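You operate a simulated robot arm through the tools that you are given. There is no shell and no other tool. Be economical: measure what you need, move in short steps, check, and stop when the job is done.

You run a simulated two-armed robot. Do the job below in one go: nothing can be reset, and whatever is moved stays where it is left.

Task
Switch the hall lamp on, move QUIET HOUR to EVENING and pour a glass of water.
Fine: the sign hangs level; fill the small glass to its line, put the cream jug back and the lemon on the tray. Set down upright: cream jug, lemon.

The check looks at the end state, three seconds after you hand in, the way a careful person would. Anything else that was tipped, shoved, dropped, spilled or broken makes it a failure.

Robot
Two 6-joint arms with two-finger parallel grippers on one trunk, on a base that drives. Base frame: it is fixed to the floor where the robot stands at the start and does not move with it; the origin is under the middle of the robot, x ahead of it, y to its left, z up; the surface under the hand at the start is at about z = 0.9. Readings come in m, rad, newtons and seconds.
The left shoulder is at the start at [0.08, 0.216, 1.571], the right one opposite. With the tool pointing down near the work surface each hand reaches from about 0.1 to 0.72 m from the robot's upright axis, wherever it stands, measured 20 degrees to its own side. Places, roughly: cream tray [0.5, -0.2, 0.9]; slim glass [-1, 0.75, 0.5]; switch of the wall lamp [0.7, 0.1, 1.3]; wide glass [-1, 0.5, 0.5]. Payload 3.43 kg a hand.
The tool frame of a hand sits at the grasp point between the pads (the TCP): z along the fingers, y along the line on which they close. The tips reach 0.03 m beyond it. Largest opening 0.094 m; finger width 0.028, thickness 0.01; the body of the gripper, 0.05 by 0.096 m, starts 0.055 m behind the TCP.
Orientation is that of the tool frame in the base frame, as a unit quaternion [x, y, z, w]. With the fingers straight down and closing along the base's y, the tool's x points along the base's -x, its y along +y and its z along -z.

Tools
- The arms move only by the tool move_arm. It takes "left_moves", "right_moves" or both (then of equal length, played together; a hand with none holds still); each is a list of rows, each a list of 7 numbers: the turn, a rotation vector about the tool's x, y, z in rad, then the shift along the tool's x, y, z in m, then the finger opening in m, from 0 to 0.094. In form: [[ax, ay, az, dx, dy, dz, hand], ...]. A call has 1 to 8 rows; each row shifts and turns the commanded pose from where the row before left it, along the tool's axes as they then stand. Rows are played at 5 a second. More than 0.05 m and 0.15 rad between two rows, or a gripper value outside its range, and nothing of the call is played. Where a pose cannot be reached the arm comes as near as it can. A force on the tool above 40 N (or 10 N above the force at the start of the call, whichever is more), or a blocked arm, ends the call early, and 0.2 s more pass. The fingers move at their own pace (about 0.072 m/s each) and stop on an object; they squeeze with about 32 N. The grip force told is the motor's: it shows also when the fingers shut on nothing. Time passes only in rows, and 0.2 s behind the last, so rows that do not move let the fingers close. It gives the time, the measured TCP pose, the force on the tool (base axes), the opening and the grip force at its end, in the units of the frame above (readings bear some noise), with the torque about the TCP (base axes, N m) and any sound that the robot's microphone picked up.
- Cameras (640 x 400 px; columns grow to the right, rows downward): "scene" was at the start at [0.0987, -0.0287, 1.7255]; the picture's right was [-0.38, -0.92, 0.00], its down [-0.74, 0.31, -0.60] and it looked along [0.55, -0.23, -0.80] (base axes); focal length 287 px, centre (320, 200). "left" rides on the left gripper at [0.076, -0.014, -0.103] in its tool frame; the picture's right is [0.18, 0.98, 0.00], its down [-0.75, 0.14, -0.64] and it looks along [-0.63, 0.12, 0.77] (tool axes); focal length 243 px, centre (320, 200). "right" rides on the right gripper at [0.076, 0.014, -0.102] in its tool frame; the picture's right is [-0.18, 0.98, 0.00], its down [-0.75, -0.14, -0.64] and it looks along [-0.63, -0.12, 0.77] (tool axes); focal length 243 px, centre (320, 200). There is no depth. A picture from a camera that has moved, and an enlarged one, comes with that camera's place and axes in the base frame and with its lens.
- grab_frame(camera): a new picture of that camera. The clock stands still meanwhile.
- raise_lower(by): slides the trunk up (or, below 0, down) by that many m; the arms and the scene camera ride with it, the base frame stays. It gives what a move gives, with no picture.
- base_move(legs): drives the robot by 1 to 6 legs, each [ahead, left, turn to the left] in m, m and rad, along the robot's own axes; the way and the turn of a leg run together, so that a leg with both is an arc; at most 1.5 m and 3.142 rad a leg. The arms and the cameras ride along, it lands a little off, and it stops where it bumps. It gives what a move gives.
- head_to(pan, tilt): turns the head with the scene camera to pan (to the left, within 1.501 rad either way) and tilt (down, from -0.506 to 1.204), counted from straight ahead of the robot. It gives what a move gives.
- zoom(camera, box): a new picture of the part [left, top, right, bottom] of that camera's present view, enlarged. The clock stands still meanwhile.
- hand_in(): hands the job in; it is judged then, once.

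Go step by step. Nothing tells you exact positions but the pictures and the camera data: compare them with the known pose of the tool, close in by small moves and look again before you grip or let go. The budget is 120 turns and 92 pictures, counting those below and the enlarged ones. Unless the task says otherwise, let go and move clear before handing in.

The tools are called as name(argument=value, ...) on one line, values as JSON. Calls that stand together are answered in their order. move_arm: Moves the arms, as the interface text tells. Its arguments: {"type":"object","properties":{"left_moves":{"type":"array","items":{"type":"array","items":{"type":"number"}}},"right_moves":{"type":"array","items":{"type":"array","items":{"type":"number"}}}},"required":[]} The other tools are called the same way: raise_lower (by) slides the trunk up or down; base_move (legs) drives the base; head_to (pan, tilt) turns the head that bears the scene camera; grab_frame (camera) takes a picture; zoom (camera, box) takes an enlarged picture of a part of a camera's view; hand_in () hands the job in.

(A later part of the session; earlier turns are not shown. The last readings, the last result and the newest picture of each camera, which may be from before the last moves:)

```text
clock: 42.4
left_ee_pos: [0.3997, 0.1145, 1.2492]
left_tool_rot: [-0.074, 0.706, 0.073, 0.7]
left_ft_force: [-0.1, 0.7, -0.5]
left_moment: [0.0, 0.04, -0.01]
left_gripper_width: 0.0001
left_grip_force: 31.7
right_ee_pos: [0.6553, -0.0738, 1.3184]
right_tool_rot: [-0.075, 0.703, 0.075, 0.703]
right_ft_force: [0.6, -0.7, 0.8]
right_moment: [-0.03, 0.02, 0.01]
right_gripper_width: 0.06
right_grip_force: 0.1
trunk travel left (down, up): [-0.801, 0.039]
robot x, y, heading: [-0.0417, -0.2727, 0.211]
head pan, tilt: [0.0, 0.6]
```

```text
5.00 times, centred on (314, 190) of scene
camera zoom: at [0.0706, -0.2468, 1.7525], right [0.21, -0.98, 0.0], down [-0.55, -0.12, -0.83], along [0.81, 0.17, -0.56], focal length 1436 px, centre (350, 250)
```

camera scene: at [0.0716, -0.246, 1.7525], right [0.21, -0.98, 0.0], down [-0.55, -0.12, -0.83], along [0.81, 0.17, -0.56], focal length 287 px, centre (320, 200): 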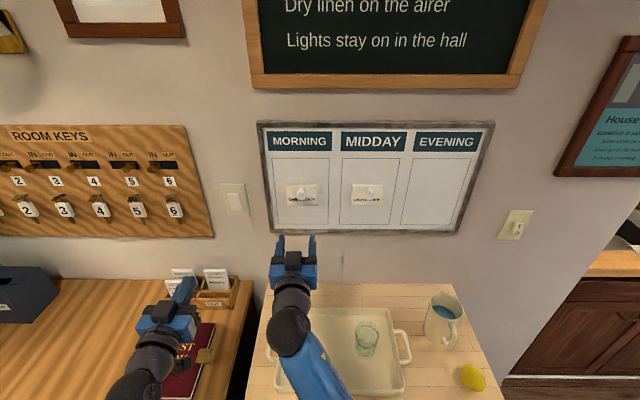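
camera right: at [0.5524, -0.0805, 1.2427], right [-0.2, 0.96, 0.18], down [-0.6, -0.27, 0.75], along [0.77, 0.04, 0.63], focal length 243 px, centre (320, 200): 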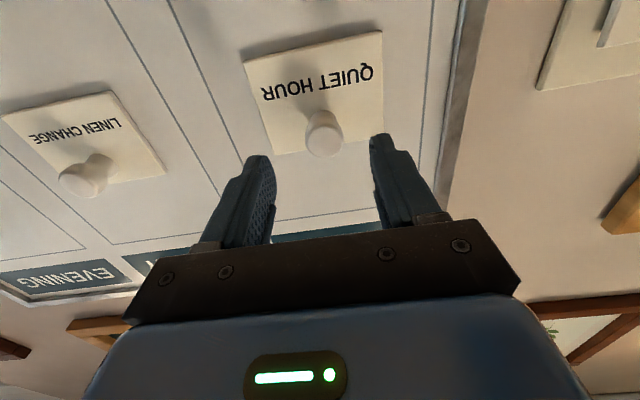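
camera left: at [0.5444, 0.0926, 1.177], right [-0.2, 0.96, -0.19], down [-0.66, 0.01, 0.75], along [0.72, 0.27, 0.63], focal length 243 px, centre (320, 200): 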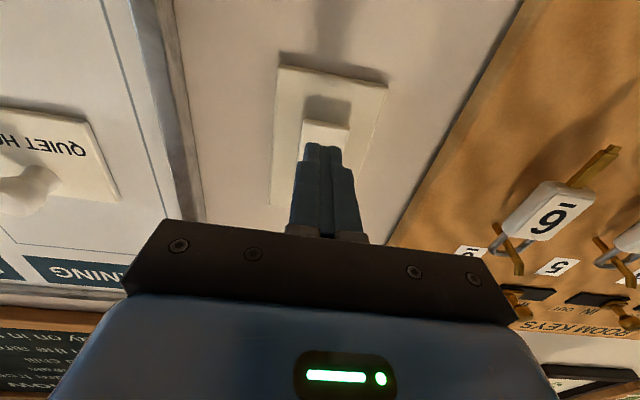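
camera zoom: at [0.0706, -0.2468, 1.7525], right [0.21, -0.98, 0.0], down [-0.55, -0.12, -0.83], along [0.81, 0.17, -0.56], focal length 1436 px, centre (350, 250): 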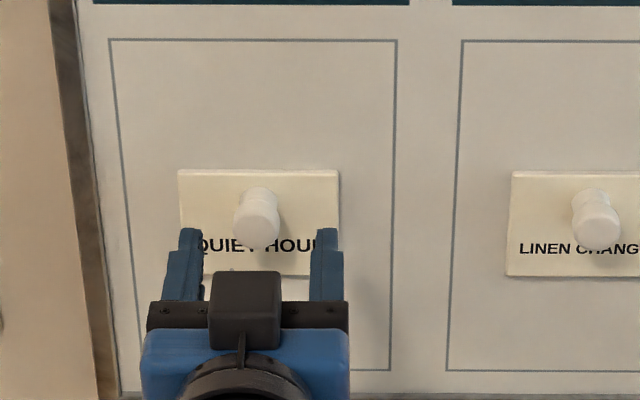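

move_arm(right_moves=[[0, 0, 0, 0, 0, 0.03, 0.06], [0, 0, 0, 0, 0, 0.03, 0.06], [0, 0, 0, 0, 0, 0, 0.06]])

grab_frame(camera="right")

zoom(camera="scene", box=[250, 150, 378, 230])

```text
clock: 43.0
left_ee_pos: [0.395, 0.1109, 1.251]
left_tool_rot: [-0.074, 0.705, 0.073, 0.702]
left_ft_force: [-0.8, 0.7, -0.6]
left_moment: [0.0, 0.01, 0.01]
left_gripper_width: 0.0
left_grip_force: 32.2
right_ee_pos: [0.6932, -0.066, 1.3217]
right_tool_rot: [-0.074, 0.702, 0.073, 0.705]
right_ft_force: [0.3, -0.9, 0.0]
right_moment: [0.04, 0.02, 0.01]
right_gripper_width: 0.0599
right_grip_force: 0.0
trunk travel left (down, up): [-0.801, 0.039]
robot x, y, heading: [-0.0485, -0.2731, 0.211]
head pan, tilt: [0.0, 0.6]
stopped in row 2 (right hand): the force on the tool passed its limit at 179 N (the readings are from after the stop); the commanded pose is now the measured one
```

```text
58 pictures are left
camera right: at [0.5914, -0.0732, 1.2448], right [-0.2, 0.96, 0.18], down [-0.6, -0.27, 0.75], along [0.77, 0.04, 0.63], focal length 243 px, centre (320, 200)
```

right: 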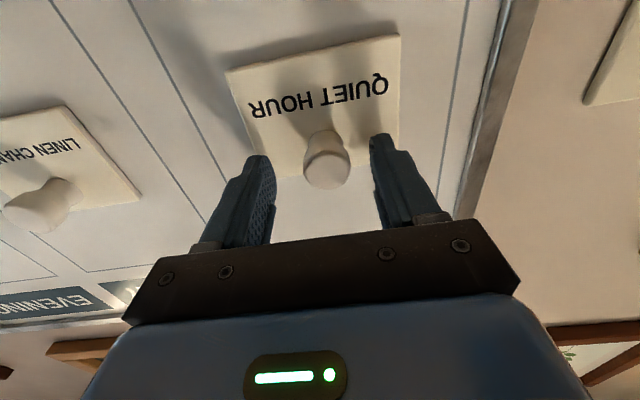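

```text
5.00 times, centred on (314, 190) of scene
camera zoom: at [0.0633, -0.2498, 1.7531], right [0.21, -0.98, 0.0], down [-0.55, -0.12, -0.83], along [0.81, 0.17, -0.56], focal length 1436 px, centre (350, 250)
```

zoom: 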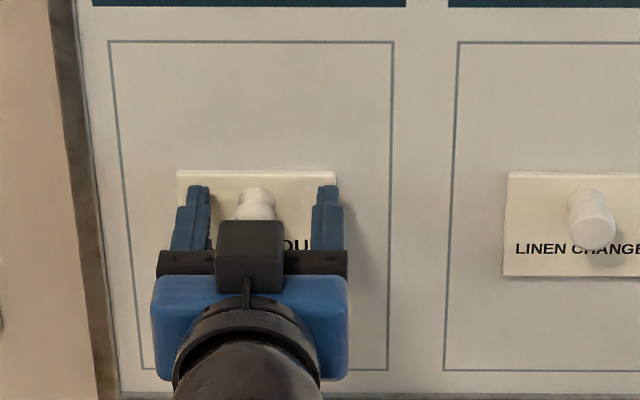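

The tips touched the plate; the knob sits between the fingers about 4 mm low. I back off slightly, lower 4 mm and close.

move_arm(right_moves=[[0, 0, 0, 0.004, 0, -0.004, 0.06], [0, 0, 0, 0, 0.001, 0, 0.03], [0, 0, 0, 0, 0, 0, 0.012], [0, 0, 0, 0, 0, 0, 0.0], [0, 0, 0, 0, 0, 0, 0.0]])

grab_frame(camera="right")

```text
clock: 44.2
left_ee_pos: [0.4016, 0.1169, 1.2478]
left_tool_rot: [-0.074, 0.706, 0.071, 0.7]
left_ft_force: [-0.4, 0.0, -0.5]
left_moment: [-0.01, -0.01, 0.04]
left_gripper_width: 0.0002
left_grip_force: 32.1
right_ee_pos: [0.6952, -0.0611, 1.3126]
right_tool_rot: [-0.075, 0.704, 0.072, 0.703]
right_ft_force: [-0.8, 6.2, 0.3]
right_moment: [-0.04, -0.03, 0.12]
right_gripper_width: 0.0237
right_grip_force: 32.0
trunk travel left (down, up): [-0.801, 0.039]
robot x, y, heading: [-0.044, -0.2722, 0.21]
head pan, tilt: [0.0, 0.6]
```

```text
56 pictures are left
camera right: at [0.5931, -0.0686, 1.2367], right [-0.2, 0.96, 0.18], down [-0.6, -0.27, 0.76], along [0.78, 0.05, 0.63], focal length 243 px, centre (320, 200)
```

right: 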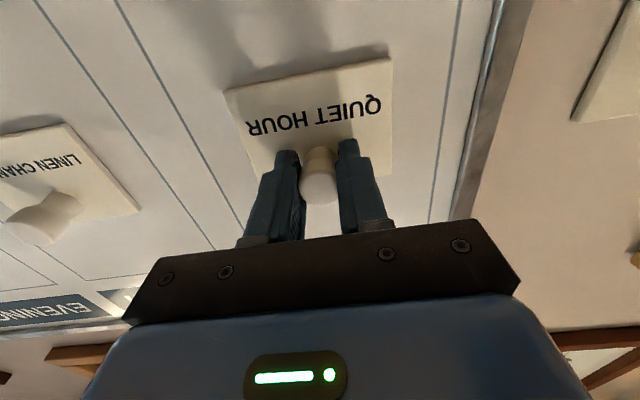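

Gripped (24 mm). I pull it off the board.

move_arm(right_moves=[[0, 0, 0, 0, 0, -0.01, 0.0], [0, 0, 0, 0, 0, -0.015, 0.0], [0, 0, 0, 0, 0, -0.02, 0.0], [0, 0, 0, 0, 0, -0.015, 0.0], [0, 0, 0, 0, 0, 0, 0.0]])

grab_frame(camera="right")

zoom(camera="scene", box=[250, 120, 506, 280])

```text
clock: 45.4
left_ee_pos: [0.4014, 0.1143, 1.2489]
left_tool_rot: [-0.074, 0.707, 0.072, 0.7]
left_ft_force: [-0.4, -0.6, -0.9]
left_moment: [-0.03, 0.02, 0.01]
left_gripper_width: 0.0
left_grip_force: 32.0
right_ee_pos: [0.6384, -0.0753, 1.3135]
right_tool_rot: [-0.075, 0.704, 0.072, 0.703]
right_ft_force: [-0.1, 0.2, 0.2]
right_moment: [-0.02, 0.02, -0.01]
right_gripper_width: 0.0239
right_grip_force: 31.9
trunk travel left (down, up): [-0.801, 0.039]
robot x, y, heading: [-0.0433, -0.2732, 0.205]
head pan, tilt: [0.0, 0.6]
```

```text
55 pictures are left
camera right: at [0.5349, -0.0826, 1.2374], right [-0.2, 0.96, 0.18], down [-0.6, -0.27, 0.76], along [0.78, 0.04, 0.63], focal length 243 px, centre (320, 200)
```

right: 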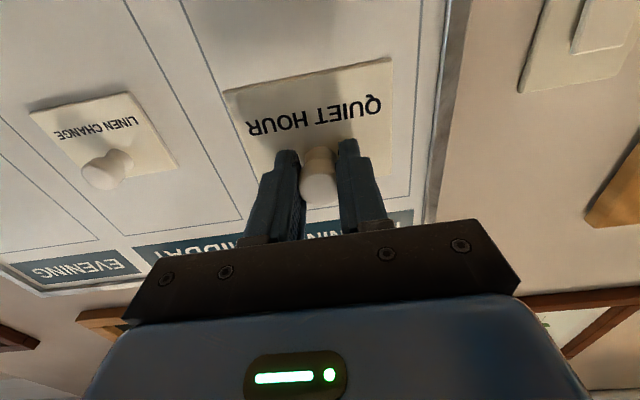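

```text
2.50 times, centred on (378, 200) of scene
camera zoom: at [0.0713, -0.2471, 1.7524], right [0.21, -0.98, 0.0], down [-0.55, -0.12, -0.83], along [0.81, 0.17, -0.56], focal length 718 px, centre (175, 200)
```

zoom: 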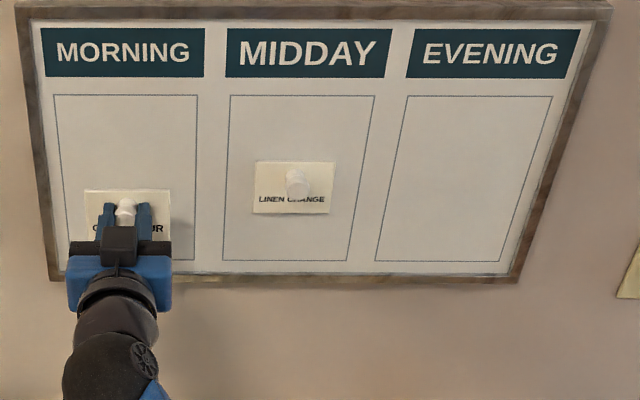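

It is off and level. I draw back a little more, then shift right toward EVENING.

move_arm(right_moves=[[0, 0, 0, 0, -0.03, -0.03, 0.0], [0, 0, 0, 0, -0.049, 0, 0.0], [0, 0, 0, 0, -0.049, 0, 0.0], [0, 0, 0, 0, -0.049, 0, 0.0], [0, 0, 0, 0, -0.049, 0, 0.0], [0, 0, 0, 0, -0.049, 0, 0.0], [0, 0, 0, 0, -0.049, 0, 0.0], [0, 0, 0, 0, -0.049, 0, 0.0]])

grab_frame(camera="right")

zoom(camera="scene", box=[250, 120, 506, 280])

```text
clock: 47.2
left_ee_pos: [0.4017, 0.1128, 1.2483]
left_tool_rot: [-0.073, 0.707, 0.073, 0.7]
left_ft_force: [0.6, -0.2, -0.6]
left_moment: [0.0, -0.02, -0.01]
left_gripper_width: 0.0
left_grip_force: 32.2
right_ee_pos: [0.6783, -0.455, 1.3122]
right_tool_rot: [-0.074, 0.704, 0.072, 0.703]
right_ft_force: [0.8, -0.2, 0.2]
right_moment: [0.0, 0.0, 0.04]
right_gripper_width: 0.024
right_grip_force: 32.2
trunk travel left (down, up): [-0.801, 0.039]
robot x, y, heading: [-0.045, -0.2738, 0.204]
head pan, tilt: [0.0, 0.6]
```

```text
53 pictures are left
camera right: at [0.5756, -0.4622, 1.2356], right [-0.2, 0.96, 0.18], down [-0.6, -0.27, 0.75], along [0.78, 0.04, 0.63], focal length 243 px, centre (320, 200)
```

right: 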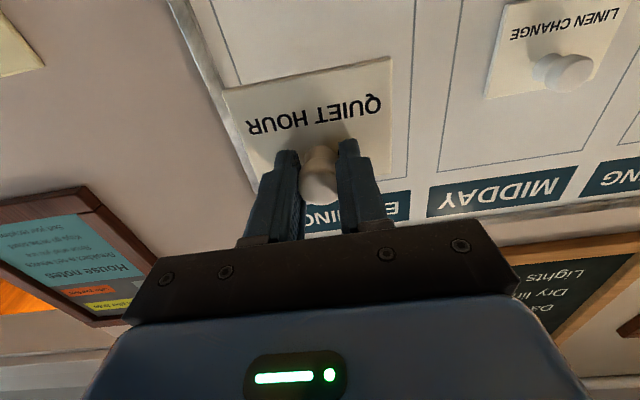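

```text
2.50 times, centred on (378, 200) of scene
camera zoom: at [0.0716, -0.249, 1.7524], right [0.21, -0.98, 0.0], down [-0.55, -0.12, -0.83], along [0.81, 0.17, -0.56], focal length 718 px, centre (175, 200)
```

zoom: 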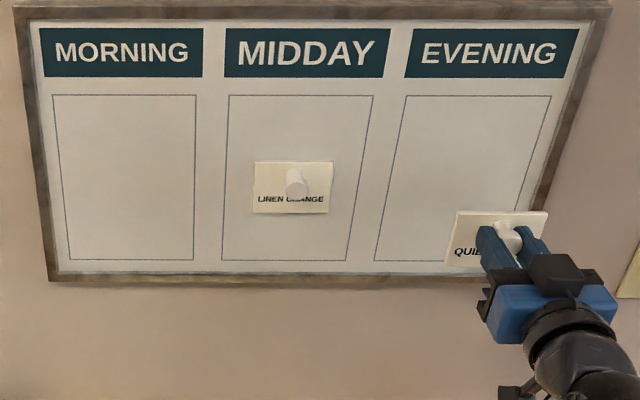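

Plate is level and about 8 mm too far right of the column centre. I correct and advance to just before contact.

move_arm(right_moves=[[0, 0, 0, 0, 0.004, 0.035, 0.0], [0, 0, 0, 0, 0.004, 0.03, 0.0], [0, 0, 0, 0, 0, 0.008, 0.0], [0, 0, 0, 0, 0, 0, 0.0]])

grab_frame(camera="right")

zoom(camera="scene", box=[378, 120, 506, 240])

```text
clock: 48.2
left_ee_pos: [0.4, 0.1153, 1.2485]
left_tool_rot: [-0.074, 0.706, 0.072, 0.701]
left_ft_force: [-0.2, -0.6, 0.0]
left_moment: [-0.01, 0.0, 0.01]
left_gripper_width: 0.0004
left_grip_force: 32.1
right_ee_pos: [0.7507, -0.4244, 1.3137]
right_tool_rot: [-0.074, 0.704, 0.071, 0.703]
right_ft_force: [0.0, -0.2, -0.3]
right_moment: [0.01, 0.03, -0.04]
right_gripper_width: 0.024
right_grip_force: 31.5
trunk travel left (down, up): [-0.801, 0.039]
robot x, y, heading: [-0.0426, -0.274, 0.212]
head pan, tilt: [0.0, 0.6]
```

```text
51 pictures are left
camera right: at [0.6479, -0.4329, 1.2379], right [-0.2, 0.96, 0.18], down [-0.6, -0.27, 0.76], along [0.78, 0.04, 0.63], focal length 243 px, centre (320, 200)
```

right: 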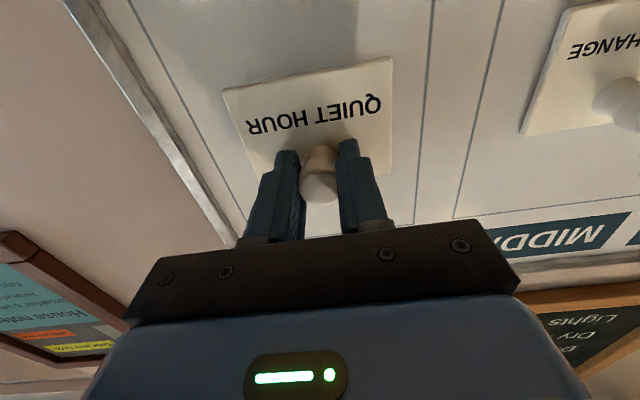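

```text
3.33 times, centred on (442, 180) of scene
camera zoom: at [0.0706, -0.2464, 1.7525], right [0.21, -0.98, 0.0], down [-0.55, -0.12, -0.83], along [0.81, 0.17, -0.56], focal length 958 px, centre (-87, 267)
```

zoom: 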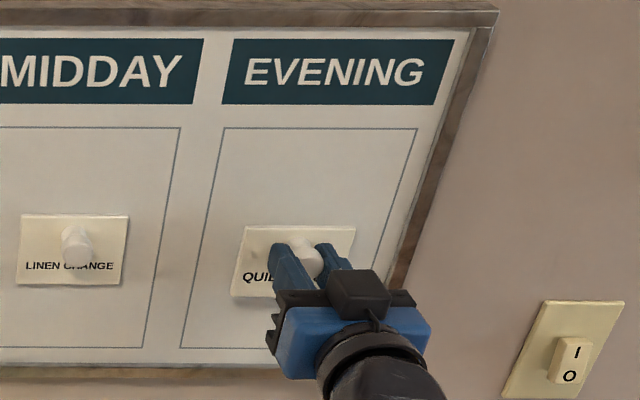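

move_arm(right_moves=[[0, 0, 0, 0, 0, 0.005, 0.0], [0, 0, 0, 0, 0, 0.005, 0.0], [0, 0, 0, 0, 0, 0.004, 0.0], [0, 0, 0, 0, 0, 0.003, 0.0]])

zoom(camera="scene", box=[378, 120, 506, 240])

```text
clock: 49.2
left_ee_pos: [0.3962, 0.1135, 1.2513]
left_tool_rot: [-0.073, 0.705, 0.072, 0.701]
left_ft_force: [-0.4, 0.3, -0.6]
left_moment: [0.0, 0.01, -0.02]
left_gripper_width: 0.0
left_grip_force: 32.3
right_ee_pos: [0.7653, -0.4227, 1.3145]
right_tool_rot: [-0.075, 0.705, 0.072, 0.702]
right_ft_force: [-21.5, -2.6, -11.1]
right_moment: [-0.08, 0.31, 0.03]
right_gripper_width: 0.0242
right_grip_force: 31.4
trunk travel left (down, up): [-0.801, 0.039]
robot x, y, heading: [-0.0472, -0.2689, 0.203]
head pan, tilt: [0.0, 0.6]
```

```text
3.33 times, centred on (442, 180) of scene
camera zoom: at [0.0654, -0.2483, 1.7526], right [0.21, -0.98, 0.0], down [-0.55, -0.12, -0.83], along [0.81, 0.17, -0.56], focal length 958 px, centre (-87, 267)
```

zoom: 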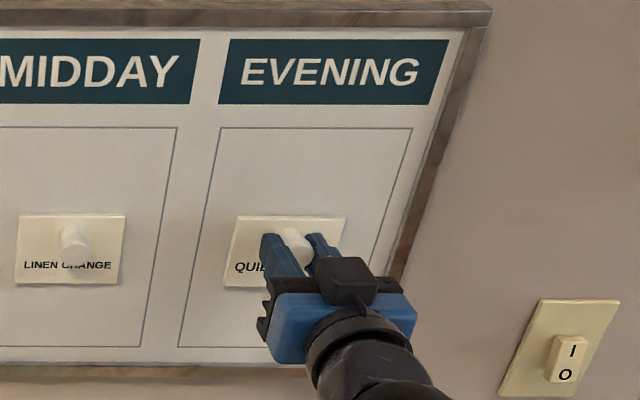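

Contact made. I open and withdraw.

move_arm(right_moves=[[0, 0, 0, 0, 0, -0.002, 0.03], [0, 0, 0, 0, 0, 0, 0.05], [0, 0, 0, 0, 0, 0, 0.06], [0, 0, 0, 0, 0, -0.02, 0.06], [0, 0, 0, 0, 0, -0.04, 0.06], [0, 0, 0, 0, 0, -0.045, 0.06], [0, 0, 0, 0, 0, -0.045, 0.06]])

zoom(camera="scene", box=[250, 110, 506, 270])

grab_frame(camera="right")

```text
clock: 50.8
left_ee_pos: [0.3995, 0.1128, 1.2493]
left_tool_rot: [-0.074, 0.706, 0.073, 0.7]
left_ft_force: [0.3, 0.0, 0.2]
left_moment: [0.01, 0.04, -0.01]
left_gripper_width: 0.0
left_grip_force: 32.0
right_ee_pos: [0.6207, -0.4499, 1.3161]
right_tool_rot: [-0.074, 0.703, 0.073, 0.703]
right_ft_force: [0.4, 0.1, 0.0]
right_moment: [-0.02, -0.02, -0.02]
right_gripper_width: 0.06
right_grip_force: 0.0
trunk travel left (down, up): [-0.801, 0.039]
robot x, y, heading: [-0.0449, -0.2704, 0.207]
head pan, tilt: [0.0, 0.6]
```

```text
2.50 times, centred on (378, 190) of scene
camera zoom: at [0.07, -0.2474, 1.7525], right [0.21, -0.98, 0.0], down [-0.55, -0.12, -0.83], along [0.81, 0.17, -0.56], focal length 718 px, centre (175, 225)
```

zoom: 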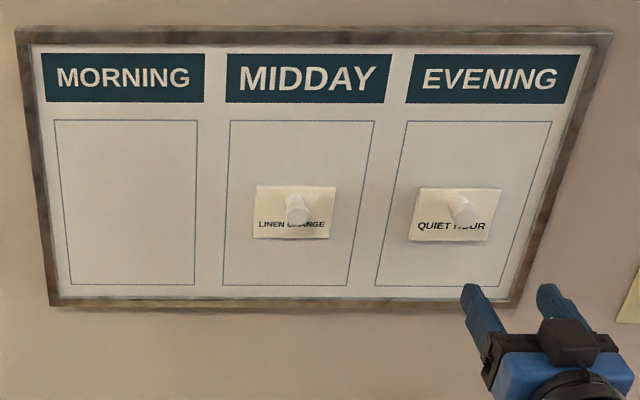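

```text
47 pictures are left
camera right: at [0.5172, -0.4568, 1.2394], right [-0.2, 0.96, 0.18], down [-0.6, -0.27, 0.75], along [0.78, 0.04, 0.63], focal length 243 px, centre (320, 200)
```

right: 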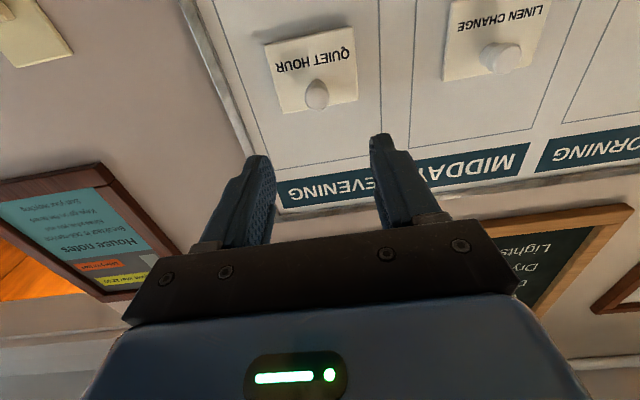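

The sign hangs level in the middle of EVENING. Next the jug: I look closely at its handle and at the glass line.

head_to(pan=-0.45, tilt=0.95)

grab_frame(camera="scene")

zoom(camera="scene", box=[230, 80, 390, 180])

```text
clock: 51.7
left_ee_pos: [0.4014, 0.1148, 1.2487]
left_tool_rot: [-0.074, 0.707, 0.072, 0.699]
left_ft_force: [-0.2, 0.6, -0.2]
left_moment: [0.02, 0.01, -0.02]
left_gripper_width: 0.0
left_grip_force: 32.0
right_ee_pos: [0.6225, -0.4473, 1.3156]
right_tool_rot: [-0.074, 0.704, 0.071, 0.703]
right_ft_force: [-0.2, -0.7, -0.1]
right_moment: [0.03, -0.01, 0.01]
right_gripper_width: 0.06
right_grip_force: 0.0
trunk travel left (down, up): [-0.801, 0.039]
robot x, y, heading: [-0.0437, -0.2692, 0.204]
head pan, tilt: [-0.45, 0.949]
```

```text
46 pictures are left
camera scene: at [0.0559, -0.2823, 1.724], right [-0.24, -0.97, 0.0], down [-0.79, 0.19, -0.58], along [0.57, -0.14, -0.81], focal length 287 px, centre (320, 200)
```

scene: 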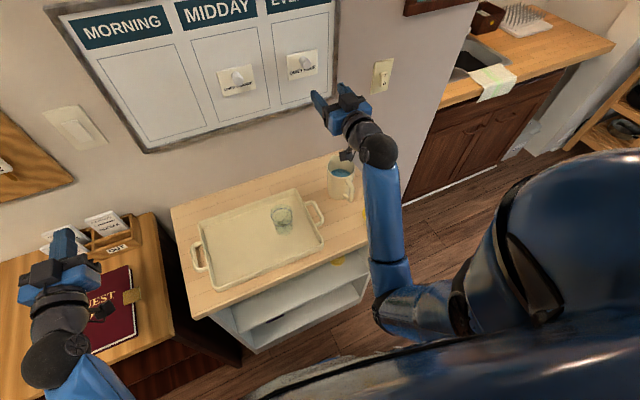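

```text
4.00 times, centred on (310, 130) of scene
camera zoom: at [0.0559, -0.2823, 1.724], right [-0.24, -0.97, 0.0], down [-0.79, 0.19, -0.58], along [0.57, -0.14, -0.81], focal length 1149 px, centre (360, 480)
```

zoom: 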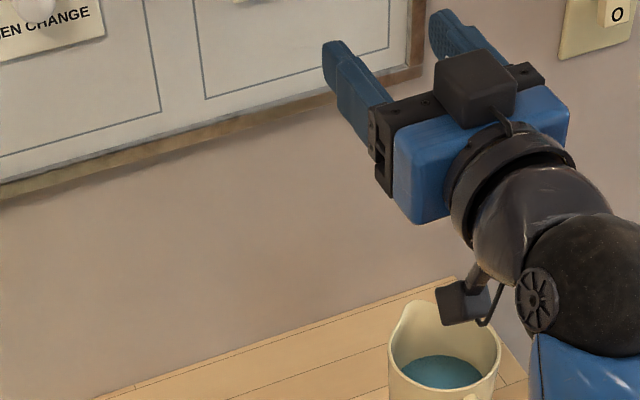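

The lemon lies in front of the jug's handle, so I move it first. I retreat the right hand and swing it back to pointing down above the lemon (about [0.51, -0.57]).

move_arm(right_moves=[[0, 0, 0, 0, -0.033, -0.045, 0.06], [0, 0, 0, 0, -0.033, -0.045, 0.06], [0, 0, 0, 0, -0.033, -0.045, 0.06], [0, 0.149, 0, 0.0299, 0, 0.0022, 0.06], [0, 0.149, 0, 0.0293, 0, 0.0067, 0.06], [0, 0.149, 0, 0.0279, 0, 0.0109, 0.06], [0, 0.149, 0, 0.026, 0, 0.0149, 0.06], [0, 0.149, 0, 0.0235, 0, 0.0187, 0.06]])

move_arm(right_moves=[[0, 0.149, 0, 0.0136, 0, 0.0146, 0.09], [0, 0.149, 0, 0.0113, 0, 0.0165, 0.09], [0, 0.149, 0, 0.0088, 0, 0.018, 0.09], [0, 0.149, 0, 0.006, 0, 0.0191, 0.09], [0, 0.149, 0, 0.0031, 0, 0.0198, 0.09], [0, 0.081, 0, 0.0008, 0, 0.02, 0.09], [0, 0, 0, 0, 0, 0, 0.09]])

grab_frame(camera="right")

grab_frame(camera="scene")

```text
refused: row 1 steps farther than a row can; nothing moved
```

```text
clock: 53.3
left_ee_pos: [0.4002, 0.1143, 1.2488]
left_tool_rot: [-0.075, 0.706, 0.073, 0.7]
left_ft_force: [-0.6, 0.2, 0.4]
left_moment: [0.02, -0.01, -0.03]
left_gripper_width: 0.0
left_grip_force: 31.9
right_ee_pos: [0.7049, -0.433, 1.232]
right_tool_rot: [-0.097, 0.927, 0.036, 0.36]
right_ft_force: [0.3, 1.3, 0.6]
right_moment: [0.02, 0.0, 0.02]
right_gripper_width: 0.0899
right_grip_force: 0.0
trunk travel left (down, up): [-0.801, 0.039]
robot x, y, heading: [-0.0489, -0.2717, 0.206]
head pan, tilt: [-0.45, 0.949]
```

```text
44 pictures are left
camera right: at [0.5798, -0.4449, 1.2569], right [-0.07, 0.99, 0.12], down [0.15, -0.11, 0.98], along [0.99, 0.09, -0.14], focal length 243 px, centre (320, 200)
```

right: 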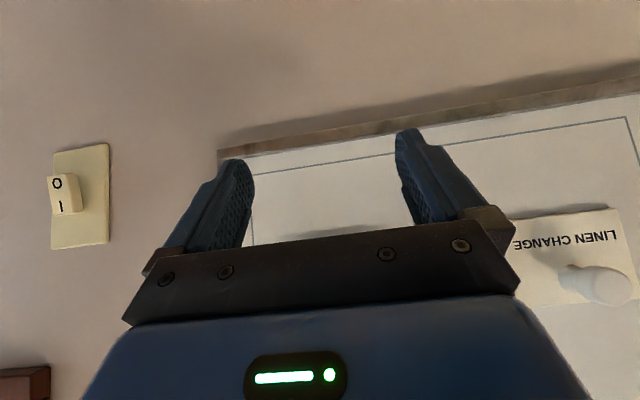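

```text
43 pictures are left
camera scene: at [0.0551, -0.2826, 1.724], right [-0.24, -0.97, 0.0], down [-0.79, 0.19, -0.58], along [0.57, -0.14, -0.81], focal length 287 px, centre (320, 200)
```

scene: 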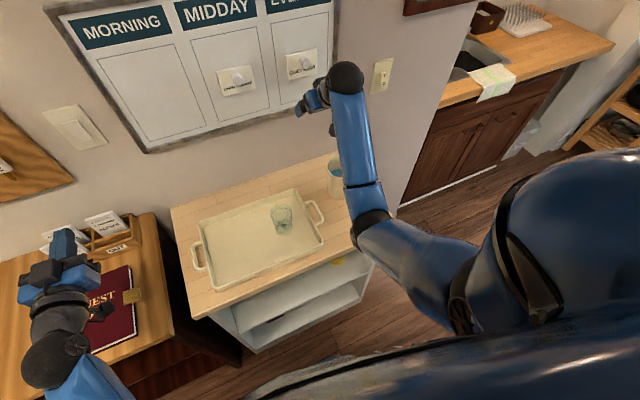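

That call went through without the preceding retreat, but nothing was touched. I now retreat horizontally and then finish the swing down.

move_arm(right_moves=[[0, 0, 0, 0.0341, -0.016, -0.0176, 0.09], [0, 0, 0, 0.0341, -0.016, -0.0176, 0.09], [0, 0, 0, 0.0341, -0.016, -0.0176, 0.09], [0, 0, 0, 0.0341, -0.016, -0.0176, 0.09], [0, 0, 0, 0.0341, -0.016, -0.0176, 0.09], [0, 0, 0, 0.0341, -0.016, -0.0176, 0.09], [0, 0, 0, 0, 0, 0, 0.09]])

```text
clock: 54.9
left_ee_pos: [0.4012, 0.1137, 1.2495]
left_tool_rot: [-0.074, 0.707, 0.072, 0.7]
left_ft_force: [0.1, 0.6, 0.3]
left_moment: [0.01, 0.03, 0.01]
left_gripper_width: 0.0001
left_grip_force: 31.9
right_ee_pos: [0.512, -0.5727, 1.1741]
right_tool_rot: [-0.097, 0.927, 0.036, 0.36]
right_ft_force: [0.0, -0.4, -0.4]
right_moment: [-0.01, 0.01, 0.01]
right_gripper_width: 0.0898
right_grip_force: 0.1
trunk travel left (down, up): [-0.801, 0.039]
robot x, y, heading: [-0.0466, -0.2722, 0.214]
head pan, tilt: [-0.45, 0.949]
```

move_arm(right_moves=[[0, 0.124, 0, 0.0163, 0, 0.0202, 0.09], [0, 0.124, 0, 0.0137, 0, 0.0221, 0.09], [0, 0.124, 0, 0.0109, 0, 0.0236, 0.09], [0, 0.124, 0, 0.0079, 0, 0.0248, 0.09], [0, 0.124, 0, 0.0048, 0, 0.0256, 0.09], [0, 0.121, 0, 0.0016, 0, 0.0239, 0.09], [0, 0, 0, 0, 0, 0, 0.09]])

grab_frame(camera="right")

grab_frame(camera="scene")

```text
clock: 56.5
left_ee_pos: [0.4009, 0.1151, 1.2482]
left_tool_rot: [-0.074, 0.707, 0.073, 0.7]
left_ft_force: [0.8, 0.6, -0.8]
left_moment: [-0.01, 0.03, -0.02]
left_gripper_width: 0.0
left_grip_force: 32.3
right_ee_pos: [0.5214, -0.5707, 1.0181]
right_tool_rot: [-0.102, 0.995, -0.002, 0.0]
right_ft_force: [-0.3, -0.2, 0.0]
right_moment: [-0.02, 0.02, 0.0]
right_gripper_width: 0.0899
right_grip_force: 0.0
trunk travel left (down, up): [-0.801, 0.039]
robot x, y, heading: [-0.0446, -0.2714, 0.206]
head pan, tilt: [-0.45, 0.949]
```

```text
42 pictures are left
camera right: at [0.4439, -0.5728, 1.1201], right [-0.02, 1.0, 0.0], down [0.77, 0.02, 0.64], along [0.64, 0.01, -0.77], focal length 243 px, centre (320, 200)
```

right: 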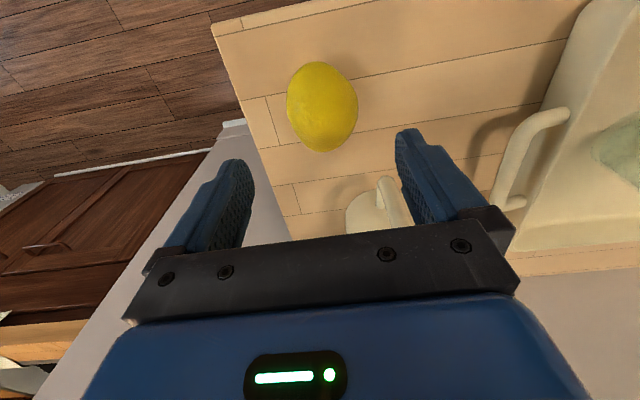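

```text
41 pictures are left
camera scene: at [0.0553, -0.2825, 1.724], right [-0.24, -0.97, 0.0], down [-0.79, 0.19, -0.58], along [0.57, -0.14, -0.81], focal length 287 px, centre (320, 200)
```

scene: 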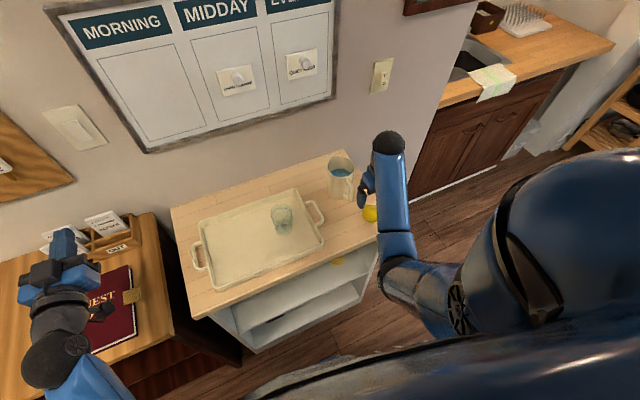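

The lemon centre comes out at about [0.508, -0.571], 13 mm back from the TCP. I shift and descend over it.

move_arm(right_moves=[[0, 0, 0, 0.013, 0.002, 0, 0.09], [0, 0, 0, 0, 0, 0.03, 0.09], [0, 0, 0, 0, 0, 0.025, 0.09], [0, 0, 0, 0, 0, 0, 0.09]])

grab_frame(camera="right")

```text
clock: 57.5
left_ee_pos: [0.4011, 0.1133, 1.2498]
left_tool_rot: [-0.074, 0.707, 0.072, 0.7]
left_ft_force: [-0.1, -0.6, -0.3]
left_moment: [0.03, 0.0, 0.0]
left_gripper_width: 0.0
left_grip_force: 31.9
right_ee_pos: [0.509, -0.574, 0.9604]
right_tool_rot: [-0.102, 0.995, -0.001, 0.001]
right_ft_force: [-0.2, -1.0, -0.2]
right_moment: [-0.03, -0.04, 0.02]
right_gripper_width: 0.09
right_grip_force: 0.1
trunk travel left (down, up): [-0.801, 0.039]
robot x, y, heading: [-0.0468, -0.271, 0.204]
head pan, tilt: [-0.45, 0.949]
```

```text
40 pictures are left
camera right: at [0.4307, -0.5755, 1.0631], right [-0.02, 1.0, 0.0], down [0.76, 0.02, 0.64], along [0.64, 0.01, -0.76], focal length 243 px, centre (320, 200)
```

right: 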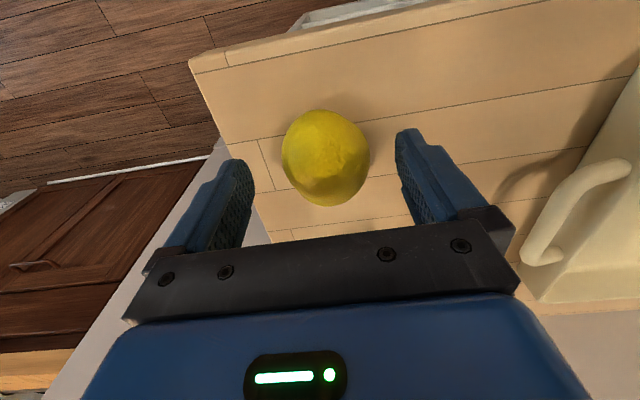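

move_arm(right_moves=[[0, 0, 0, 0, 0.003, 0.012, 0.09], [0, 0, 0, 0, 0, 0.01, 0.09], [0, 0, 0, 0, 0, 0, 0.06], [0, 0, 0, 0, 0, 0, 0.03], [0, 0, 0, 0, 0, 0, 0.02], [0, 0, 0, 0, 0, 0, 0.02]])

move_arm(right_moves=[[0, 0, 0, 0, 0, -0.02, 0.02], [0, 0, 0, 0, 0, -0.03, 0.02], [0, 0, 0, 0, 0, -0.02, 0.02], [0, 0, 0, 0, 0, 0, 0.02]])

grab_frame(camera="right")

grab_frame(camera="scene")

```text
clock: 58.9
left_ee_pos: [0.4019, 0.1131, 1.2485]
left_tool_rot: [-0.075, 0.707, 0.073, 0.7]
left_ft_force: [0.2, -1.4, -0.1]
left_moment: [0.0, -0.03, 0.0]
left_gripper_width: 0.0003
left_grip_force: 32.0
right_ee_pos: [0.5076, -0.5707, 0.9394]
right_tool_rot: [-0.103, 0.995, -0.001, 0.001]
right_ft_force: [-0.2, -0.1, 0.1]
right_moment: [-0.01, 0.02, 0.02]
right_gripper_width: 0.0541
right_grip_force: 32.2
trunk travel left (down, up): [-0.801, 0.039]
robot x, y, heading: [-0.0482, -0.272, 0.206]
head pan, tilt: [-0.45, 0.949]
```

```text
clock: 59.9
left_ee_pos: [0.402, 0.1132, 1.2486]
left_tool_rot: [-0.074, 0.707, 0.072, 0.699]
left_ft_force: [-0.3, 0.8, 0.3]
left_moment: [0.01, 0.01, 0.0]
left_gripper_width: 0.0
left_grip_force: 32.2
right_ee_pos: [0.5057, -0.5695, 1.0095]
right_tool_rot: [-0.103, 0.995, -0.001, 0.002]
right_ft_force: [-0.6, -0.1, -0.1]
right_moment: [0.03, 0.02, 0.02]
right_gripper_width: 0.0538
right_grip_force: 32.5
trunk travel left (down, up): [-0.801, 0.039]
robot x, y, heading: [-0.0458, -0.2693, 0.206]
head pan, tilt: [-0.45, 0.949]
```

```text
39 pictures are left
camera right: at [0.4289, -0.5714, 1.1124], right [-0.02, 1.0, 0.0], down [0.77, 0.02, 0.64], along [0.64, 0.01, -0.77], focal length 243 px, centre (320, 200)
```

right: 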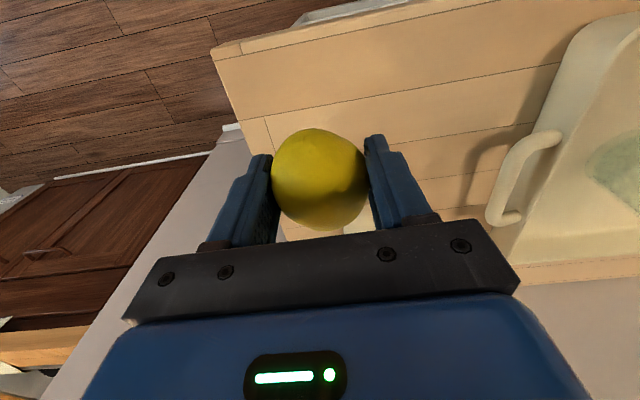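

```text
38 pictures are left
camera scene: at [0.0557, -0.2825, 1.724], right [-0.24, -0.97, 0.0], down [-0.79, 0.19, -0.58], along [0.56, -0.14, -0.81], focal length 287 px, centre (320, 200)
```

scene: 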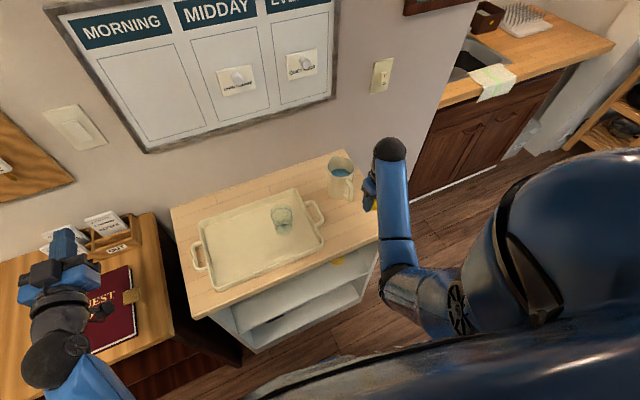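

Lemon held upright. I carry it along the front of the glass to the free left part of the tray.

move_arm(right_moves=[[0, 0, 0, 0, 0.047, 0, 0.02], [0, 0, 0, 0, 0.047, 0, 0.02], [0, 0, 0, 0, 0.047, 0, 0.02], [0, 0, 0, 0, 0.047, 0, 0.02], [0, 0, 0, 0, 0.047, 0, 0.02], [0, 0, 0, 0, 0.047, 0, 0.02], [0, 0, 0, 0, 0.047, 0, 0.02], [0, 0, 0, 0, 0.047, 0, 0.02]])

move_arm(right_moves=[[0, 0, 0, -0.02, 0.03, 0, 0.02], [0, 0, 0, -0.03, 0.02, 0, 0.02], [0, 0, 0, -0.02, 0, 0, 0.02], [0, 0, 0, 0, 0, 0, 0.02]])

grab_frame(camera="scene")

grab_frame(camera="right")

```text
clock: 61.7
left_ee_pos: [0.4015, 0.1159, 1.2488]
left_tool_rot: [-0.075, 0.706, 0.072, 0.7]
left_ft_force: [0.1, -0.4, 1.3]
left_moment: [-0.01, -0.01, -0.03]
left_gripper_width: 0.0
left_grip_force: 32.2
right_ee_pos: [0.4294, -0.1979, 1.0113]
right_tool_rot: [-0.102, 0.995, -0.003, 0.0]
right_ft_force: [-0.8, 0.2, -0.8]
right_moment: [-0.03, -0.02, 0.01]
right_gripper_width: 0.0537
right_grip_force: 31.6
trunk travel left (down, up): [-0.801, 0.039]
robot x, y, heading: [-0.0431, -0.2713, 0.21]
head pan, tilt: [-0.45, 0.949]
```

```text
clock: 62.7
left_ee_pos: [0.4, 0.1125, 1.2491]
left_tool_rot: [-0.073, 0.707, 0.072, 0.7]
left_ft_force: [1.0, -0.6, 0.5]
left_moment: [0.0, -0.01, 0.04]
left_gripper_width: 0.0
left_grip_force: 31.9
right_ee_pos: [0.488, -0.1406, 1.0096]
right_tool_rot: [-0.103, 0.995, -0.001, 0.0]
right_ft_force: [-0.7, -0.5, 0.4]
right_moment: [-0.02, -0.01, 0.03]
right_gripper_width: 0.0537
right_grip_force: 32.2
trunk travel left (down, up): [-0.801, 0.039]
robot x, y, heading: [-0.0448, -0.275, 0.209]
head pan, tilt: [-0.45, 0.949]
```

```text
37 pictures are left
camera scene: at [0.0551, -0.2837, 1.724], right [-0.24, -0.97, 0.0], down [-0.79, 0.2, -0.58], along [0.57, -0.14, -0.81], focal length 287 px, centre (320, 200)
```

scene: 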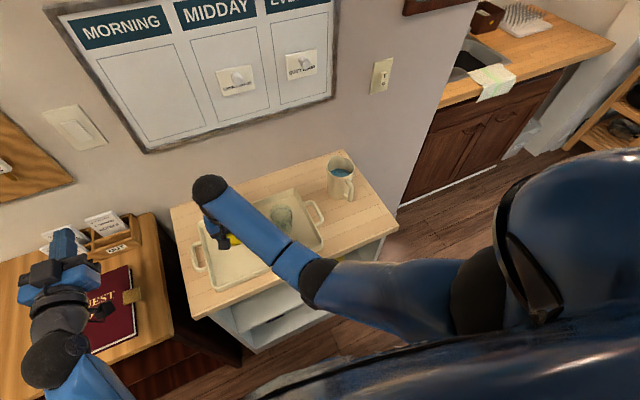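

```text
36 pictures are left
camera right: at [0.4119, -0.1412, 1.1122], right [-0.02, 1.0, 0.0], down [0.76, 0.02, 0.64], along [0.64, 0.01, -0.77], focal length 243 px, centre (320, 200)
```

right: 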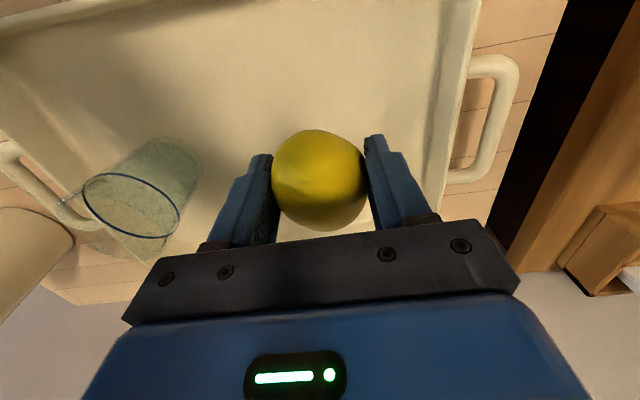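

move_arm(right_moves=[[0, 0, 0, 0, 0, 0.025, 0.02], [0, 0, 0, 0, 0, 0.02, 0.02], [0, 0, 0, 0, 0, 0.005, 0.02], [0, 0, 0, 0, 0, 0.004, 0.02], [0, 0, 0, 0, 0, 0, 0.02]])

move_arm(right_moves=[[0, 0, 0, 0, 0, 0.004, 0.02], [0, 0, 0, 0, 0, 0.0, 0.02]])

```text
clock: 63.9
left_ee_pos: [0.4009, 0.1146, 1.249]
left_tool_rot: [-0.074, 0.707, 0.072, 0.7]
left_ft_force: [-0.1, 0.0, 0.3]
left_moment: [0.0, -0.01, 0.02]
left_gripper_width: 0.0
left_grip_force: 32.5
right_ee_pos: [0.4881, -0.1389, 0.956]
right_tool_rot: [-0.103, 0.995, -0.002, 0.002]
right_ft_force: [0.0, 0.5, -1.2]
right_moment: [0.01, 0.01, -0.01]
right_gripper_width: 0.0533
right_grip_force: 31.9
trunk travel left (down, up): [-0.801, 0.039]
robot x, y, heading: [-0.0473, -0.2728, 0.203]
head pan, tilt: [-0.45, 0.949]
```

```text
clock: 64.5
left_ee_pos: [0.4015, 0.1137, 1.249]
left_tool_rot: [-0.074, 0.707, 0.073, 0.7]
left_ft_force: [0.7, 0.2, 0.1]
left_moment: [-0.03, -0.01, 0.04]
left_gripper_width: 0.0002
left_grip_force: 32.0
right_ee_pos: [0.4872, -0.1387, 0.9521]
right_tool_rot: [-0.103, 0.995, -0.002, 0.001]
right_ft_force: [-0.2, -0.1, -1.1]
right_moment: [-0.01, 0.02, 0.03]
right_gripper_width: 0.0533
right_grip_force: 32.4
trunk travel left (down, up): [-0.801, 0.039]
robot x, y, heading: [-0.046, -0.2695, 0.207]
head pan, tilt: [-0.45, 0.949]
```

move_arm(right_moves=[[0, 0, 0, 0, 0, 0.003, 0.02], [0, 0, 0, 0, 0, 0.0, 0.02]])

move_arm(right_moves=[[0, 0, 0, 0, 0, 0.003, 0.02], [0, 0, 0, 0, 0, 0.0, 0.02]])

grab_frame(camera="right")

```text
clock: 65.1
left_ee_pos: [0.3998, 0.1138, 1.2487]
left_tool_rot: [-0.074, 0.707, 0.073, 0.7]
left_ft_force: [0.1, -0.2, -0.6]
left_moment: [0.0, 0.0, 0.0]
left_gripper_width: 0.0
left_grip_force: 32.0
right_ee_pos: [0.488, -0.1383, 0.9485]
right_tool_rot: [-0.103, 0.995, -0.002, 0.001]
right_ft_force: [-0.1, -0.8, -1.6]
right_moment: [0.02, 0.01, -0.02]
right_gripper_width: 0.0534
right_grip_force: 32.3
trunk travel left (down, up): [-0.801, 0.039]
robot x, y, heading: [-0.04, -0.2685, 0.209]
head pan, tilt: [-0.45, 0.949]
```

```text
clock: 65.7
left_ee_pos: [0.4004, 0.1139, 1.2488]
left_tool_rot: [-0.074, 0.707, 0.073, 0.7]
left_ft_force: [-0.4, -1.0, -0.1]
left_moment: [0.02, 0.01, -0.01]
left_gripper_width: 0.0001
left_grip_force: 32.0
right_ee_pos: [0.4873, -0.1395, 0.9468]
right_tool_rot: [-0.103, 0.995, -0.002, 0.001]
right_ft_force: [-0.6, 0.0, -0.7]
right_moment: [0.02, 0.04, -0.01]
right_gripper_width: 0.0532
right_grip_force: 31.8
trunk travel left (down, up): [-0.801, 0.039]
robot x, y, heading: [-0.0499, -0.2697, 0.203]
head pan, tilt: [-0.45, 0.949]
```

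```text
35 pictures are left
camera right: at [0.4099, -0.1405, 1.048], right [-0.02, 1.0, 0.0], down [0.77, 0.02, 0.64], along [0.64, 0.01, -0.77], focal length 243 px, centre (320, 200)
```

right: 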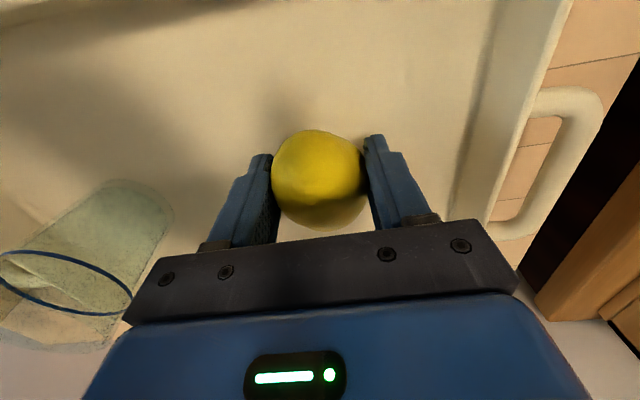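

move_arm(right_moves=[[0, 0, 0, 0, 0, 0.002, 0.02], [0, 0, 0, 0, 0, 0.0, 0.02]])

move_arm(right_moves=[[0, 0, 0, 0, 0, 0.002, 0.02], [0, 0, 0, 0, 0, 0.0, 0.02]])

```text
clock: 66.3
left_ee_pos: [0.4004, 0.1147, 1.2484]
left_tool_rot: [-0.074, 0.707, 0.072, 0.7]
left_ft_force: [-0.3, -1.1, -0.4]
left_moment: [0.02, 0.02, 0.02]
left_gripper_width: 0.0
left_grip_force: 31.8
right_ee_pos: [0.4869, -0.139, 0.9448]
right_tool_rot: [-0.103, 0.995, -0.002, 0.001]
right_ft_force: [-0.1, 1.0, -0.7]
right_moment: [0.04, 0.03, 0.0]
right_gripper_width: 0.0532
right_grip_force: 32.1
trunk travel left (down, up): [-0.801, 0.039]
robot x, y, heading: [-0.0491, -0.2709, 0.211]
head pan, tilt: [-0.45, 0.949]
```

```text
clock: 66.9
left_ee_pos: [0.4005, 0.1153, 1.2484]
left_tool_rot: [-0.074, 0.706, 0.072, 0.7]
left_ft_force: [-0.7, 0.0, 0.6]
left_moment: [-0.01, 0.01, -0.04]
left_gripper_width: 0.0
left_grip_force: 31.7
right_ee_pos: [0.4871, -0.1379, 0.9444]
right_tool_rot: [-0.103, 0.995, 0.0, 0.003]
right_ft_force: [0.5, -1.5, 7.9]
right_moment: [-0.06, -0.1, -0.06]
right_gripper_width: 0.0531
right_grip_force: 32.1
trunk travel left (down, up): [-0.801, 0.039]
robot x, y, heading: [-0.0417, -0.2719, 0.214]
head pan, tilt: [-0.45, 0.949]
```

The lemon touches the tray. I release and rise straight up, then look.

move_arm(right_moves=[[0, 0, 0, 0, 0, 0, 0.055], [0, 0, 0, 0, 0, 0, 0.075], [0, 0, 0, 0, 0, 0, 0.085], [0, 0, 0, 0, 0, -0.03, 0.085], [0, 0, 0, 0, 0, -0.04, 0.085], [0, 0, 0, 0, 0, 0, 0.085]])

grab_frame(camera="right")

```text
clock: 68.3
left_ee_pos: [0.401, 0.1139, 1.2481]
left_tool_rot: [-0.074, 0.707, 0.072, 0.7]
left_ft_force: [-0.3, 0.4, 0.2]
left_moment: [0.02, -0.01, 0.0]
left_gripper_width: 0.0001
left_grip_force: 32.1
right_ee_pos: [0.4872, -0.1367, 1.0121]
right_tool_rot: [-0.103, 0.995, -0.002, 0.002]
right_ft_force: [-0.4, -0.2, -0.2]
right_moment: [0.0, 0.01, 0.01]
right_gripper_width: 0.0849
right_grip_force: 0.0
trunk travel left (down, up): [-0.801, 0.039]
robot x, y, heading: [-0.0453, -0.272, 0.211]
head pan, tilt: [-0.45, 0.949]
```

```text
34 pictures are left
camera right: at [0.4101, -0.1391, 1.1147], right [-0.02, 1.0, 0.0], down [0.77, 0.02, 0.64], along [0.64, 0.01, -0.77], focal length 243 px, centre (320, 200)
```

right: 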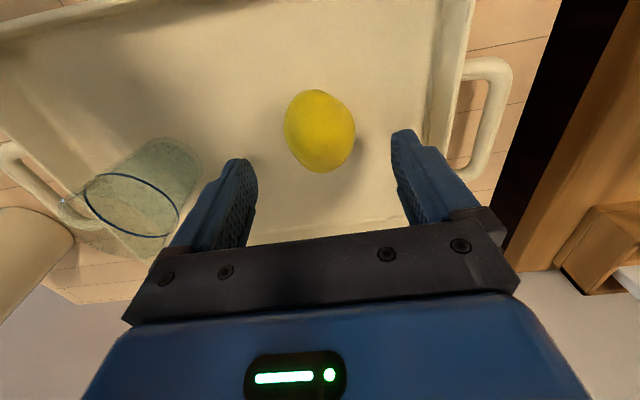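

The lemon stands on the tray. With the arm out of the way I zoom on jug and glass.

zoom(camera="scene", box=[255, 140, 383, 240])

zoom(camera="scene", box=[310, 145, 374, 210])

```text
4.00 times, centred on (319, 190) of scene
camera zoom: at [0.0556, -0.2822, 1.724], right [-0.24, -0.97, 0.0], down [-0.79, 0.19, -0.58], along [0.56, -0.14, -0.81], focal length 1149 px, centre (324, 240)
```

zoom: 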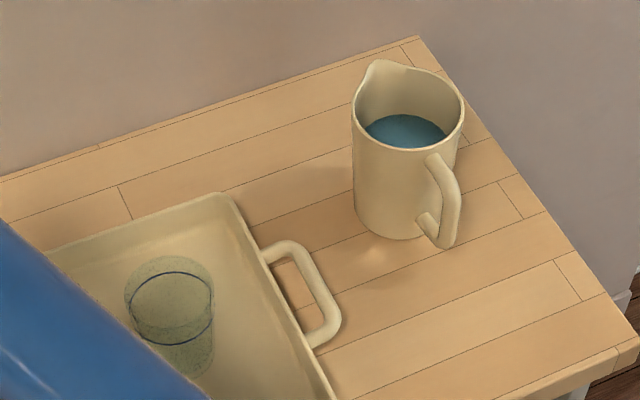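

```text
6.15 times, centred on (342, 178) of scene
camera zoom: at [0.0556, -0.2822, 1.724], right [-0.24, -0.97, 0.0], down [-0.79, 0.19, -0.58], along [0.56, -0.14, -0.81], focal length 1768 px, centre (185, 338)
```

zoom: 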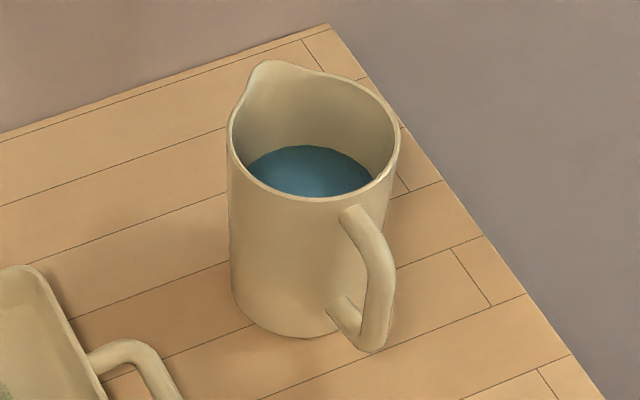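

The jug's axis is at about [0.645, -0.498], its handle points straight at the robot and the spout at the wall; the handle will be gripped with the fingers slanting at 45° and poured by pitching. For reach I back off 0.18 m first and look again.

base_move(legs=[[-0.18, 0, 0]])

head_to(pan=-0.25, tilt=0.8)

grab_frame(camera="scene")

zoom(camera="scene", box=[290, 120, 450, 220])

```text
clock: 69.8
left_ee_pos: [0.228, 0.076, 1.2472]
left_tool_rot: [-0.072, 0.708, 0.07, 0.699]
left_ft_force: [-0.3, 0.2, 0.3]
left_moment: [-0.03, 0.02, -0.01]
left_gripper_width: 0.0
left_grip_force: 31.8
right_ee_pos: [0.3122, -0.1769, 1.01]
right_tool_rot: [-0.102, 0.995, -0.002, 0.001]
right_ft_force: [0.3, -0.2, -0.5]
right_moment: [0.02, 0.0, 0.03]
right_gripper_width: 0.085
right_grip_force: 0.1
trunk travel left (down, up): [-0.801, 0.039]
robot x, y, heading: [-0.2253, -0.3073, 0.205]
head pan, tilt: [-0.45, 0.949]
```

```text
clock: 70.6
left_ee_pos: [0.2238, 0.0748, 1.2484]
left_tool_rot: [-0.072, 0.707, 0.071, 0.7]
left_ft_force: [-0.1, 0.4, 0.3]
left_moment: [-0.04, -0.01, 0.06]
left_gripper_width: 0.0
left_grip_force: 31.6
right_ee_pos: [0.3096, -0.1776, 1.0119]
right_tool_rot: [-0.101, 0.995, -0.003, 0.001]
right_ft_force: [0.2, -0.9, -0.4]
right_moment: [0.02, 0.03, 0.0]
right_gripper_width: 0.085
right_grip_force: 0.1
trunk travel left (down, up): [-0.801, 0.039]
robot x, y, heading: [-0.2236, -0.3069, 0.206]
head pan, tilt: [-0.25, 0.799]
```

```text
31 pictures are left
camera scene: at [-0.112, -0.3059, 1.7354], right [-0.05, -1.0, 0.0], down [-0.72, 0.03, -0.7], along [0.7, -0.03, -0.72], focal length 287 px, centre (320, 200)
```

scene: 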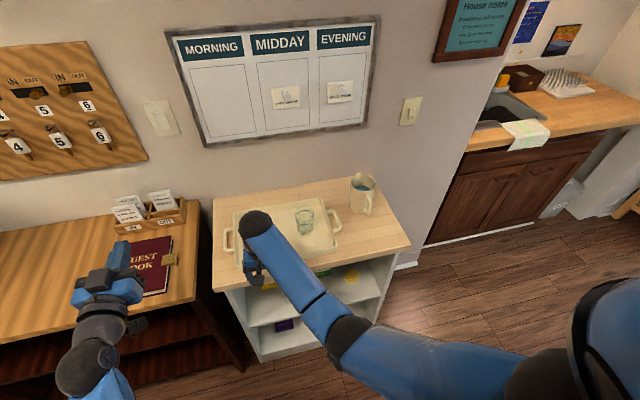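

```text
4.00 times, centred on (370, 170) of scene
camera zoom: at [-0.112, -0.3059, 1.7354], right [-0.05, -1.0, 0.0], down [-0.72, 0.03, -0.7], along [0.7, -0.03, -0.72], focal length 1149 px, centre (120, 320)
```

zoom: 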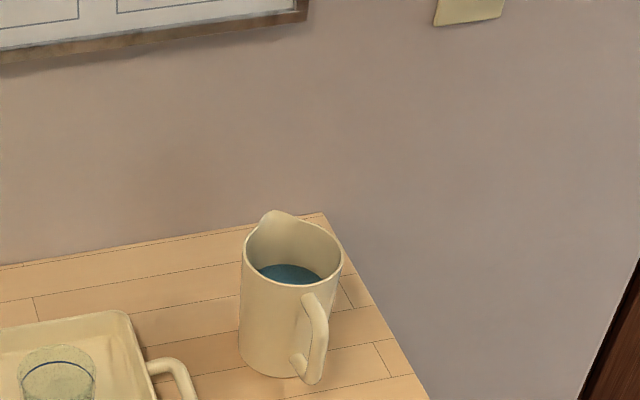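

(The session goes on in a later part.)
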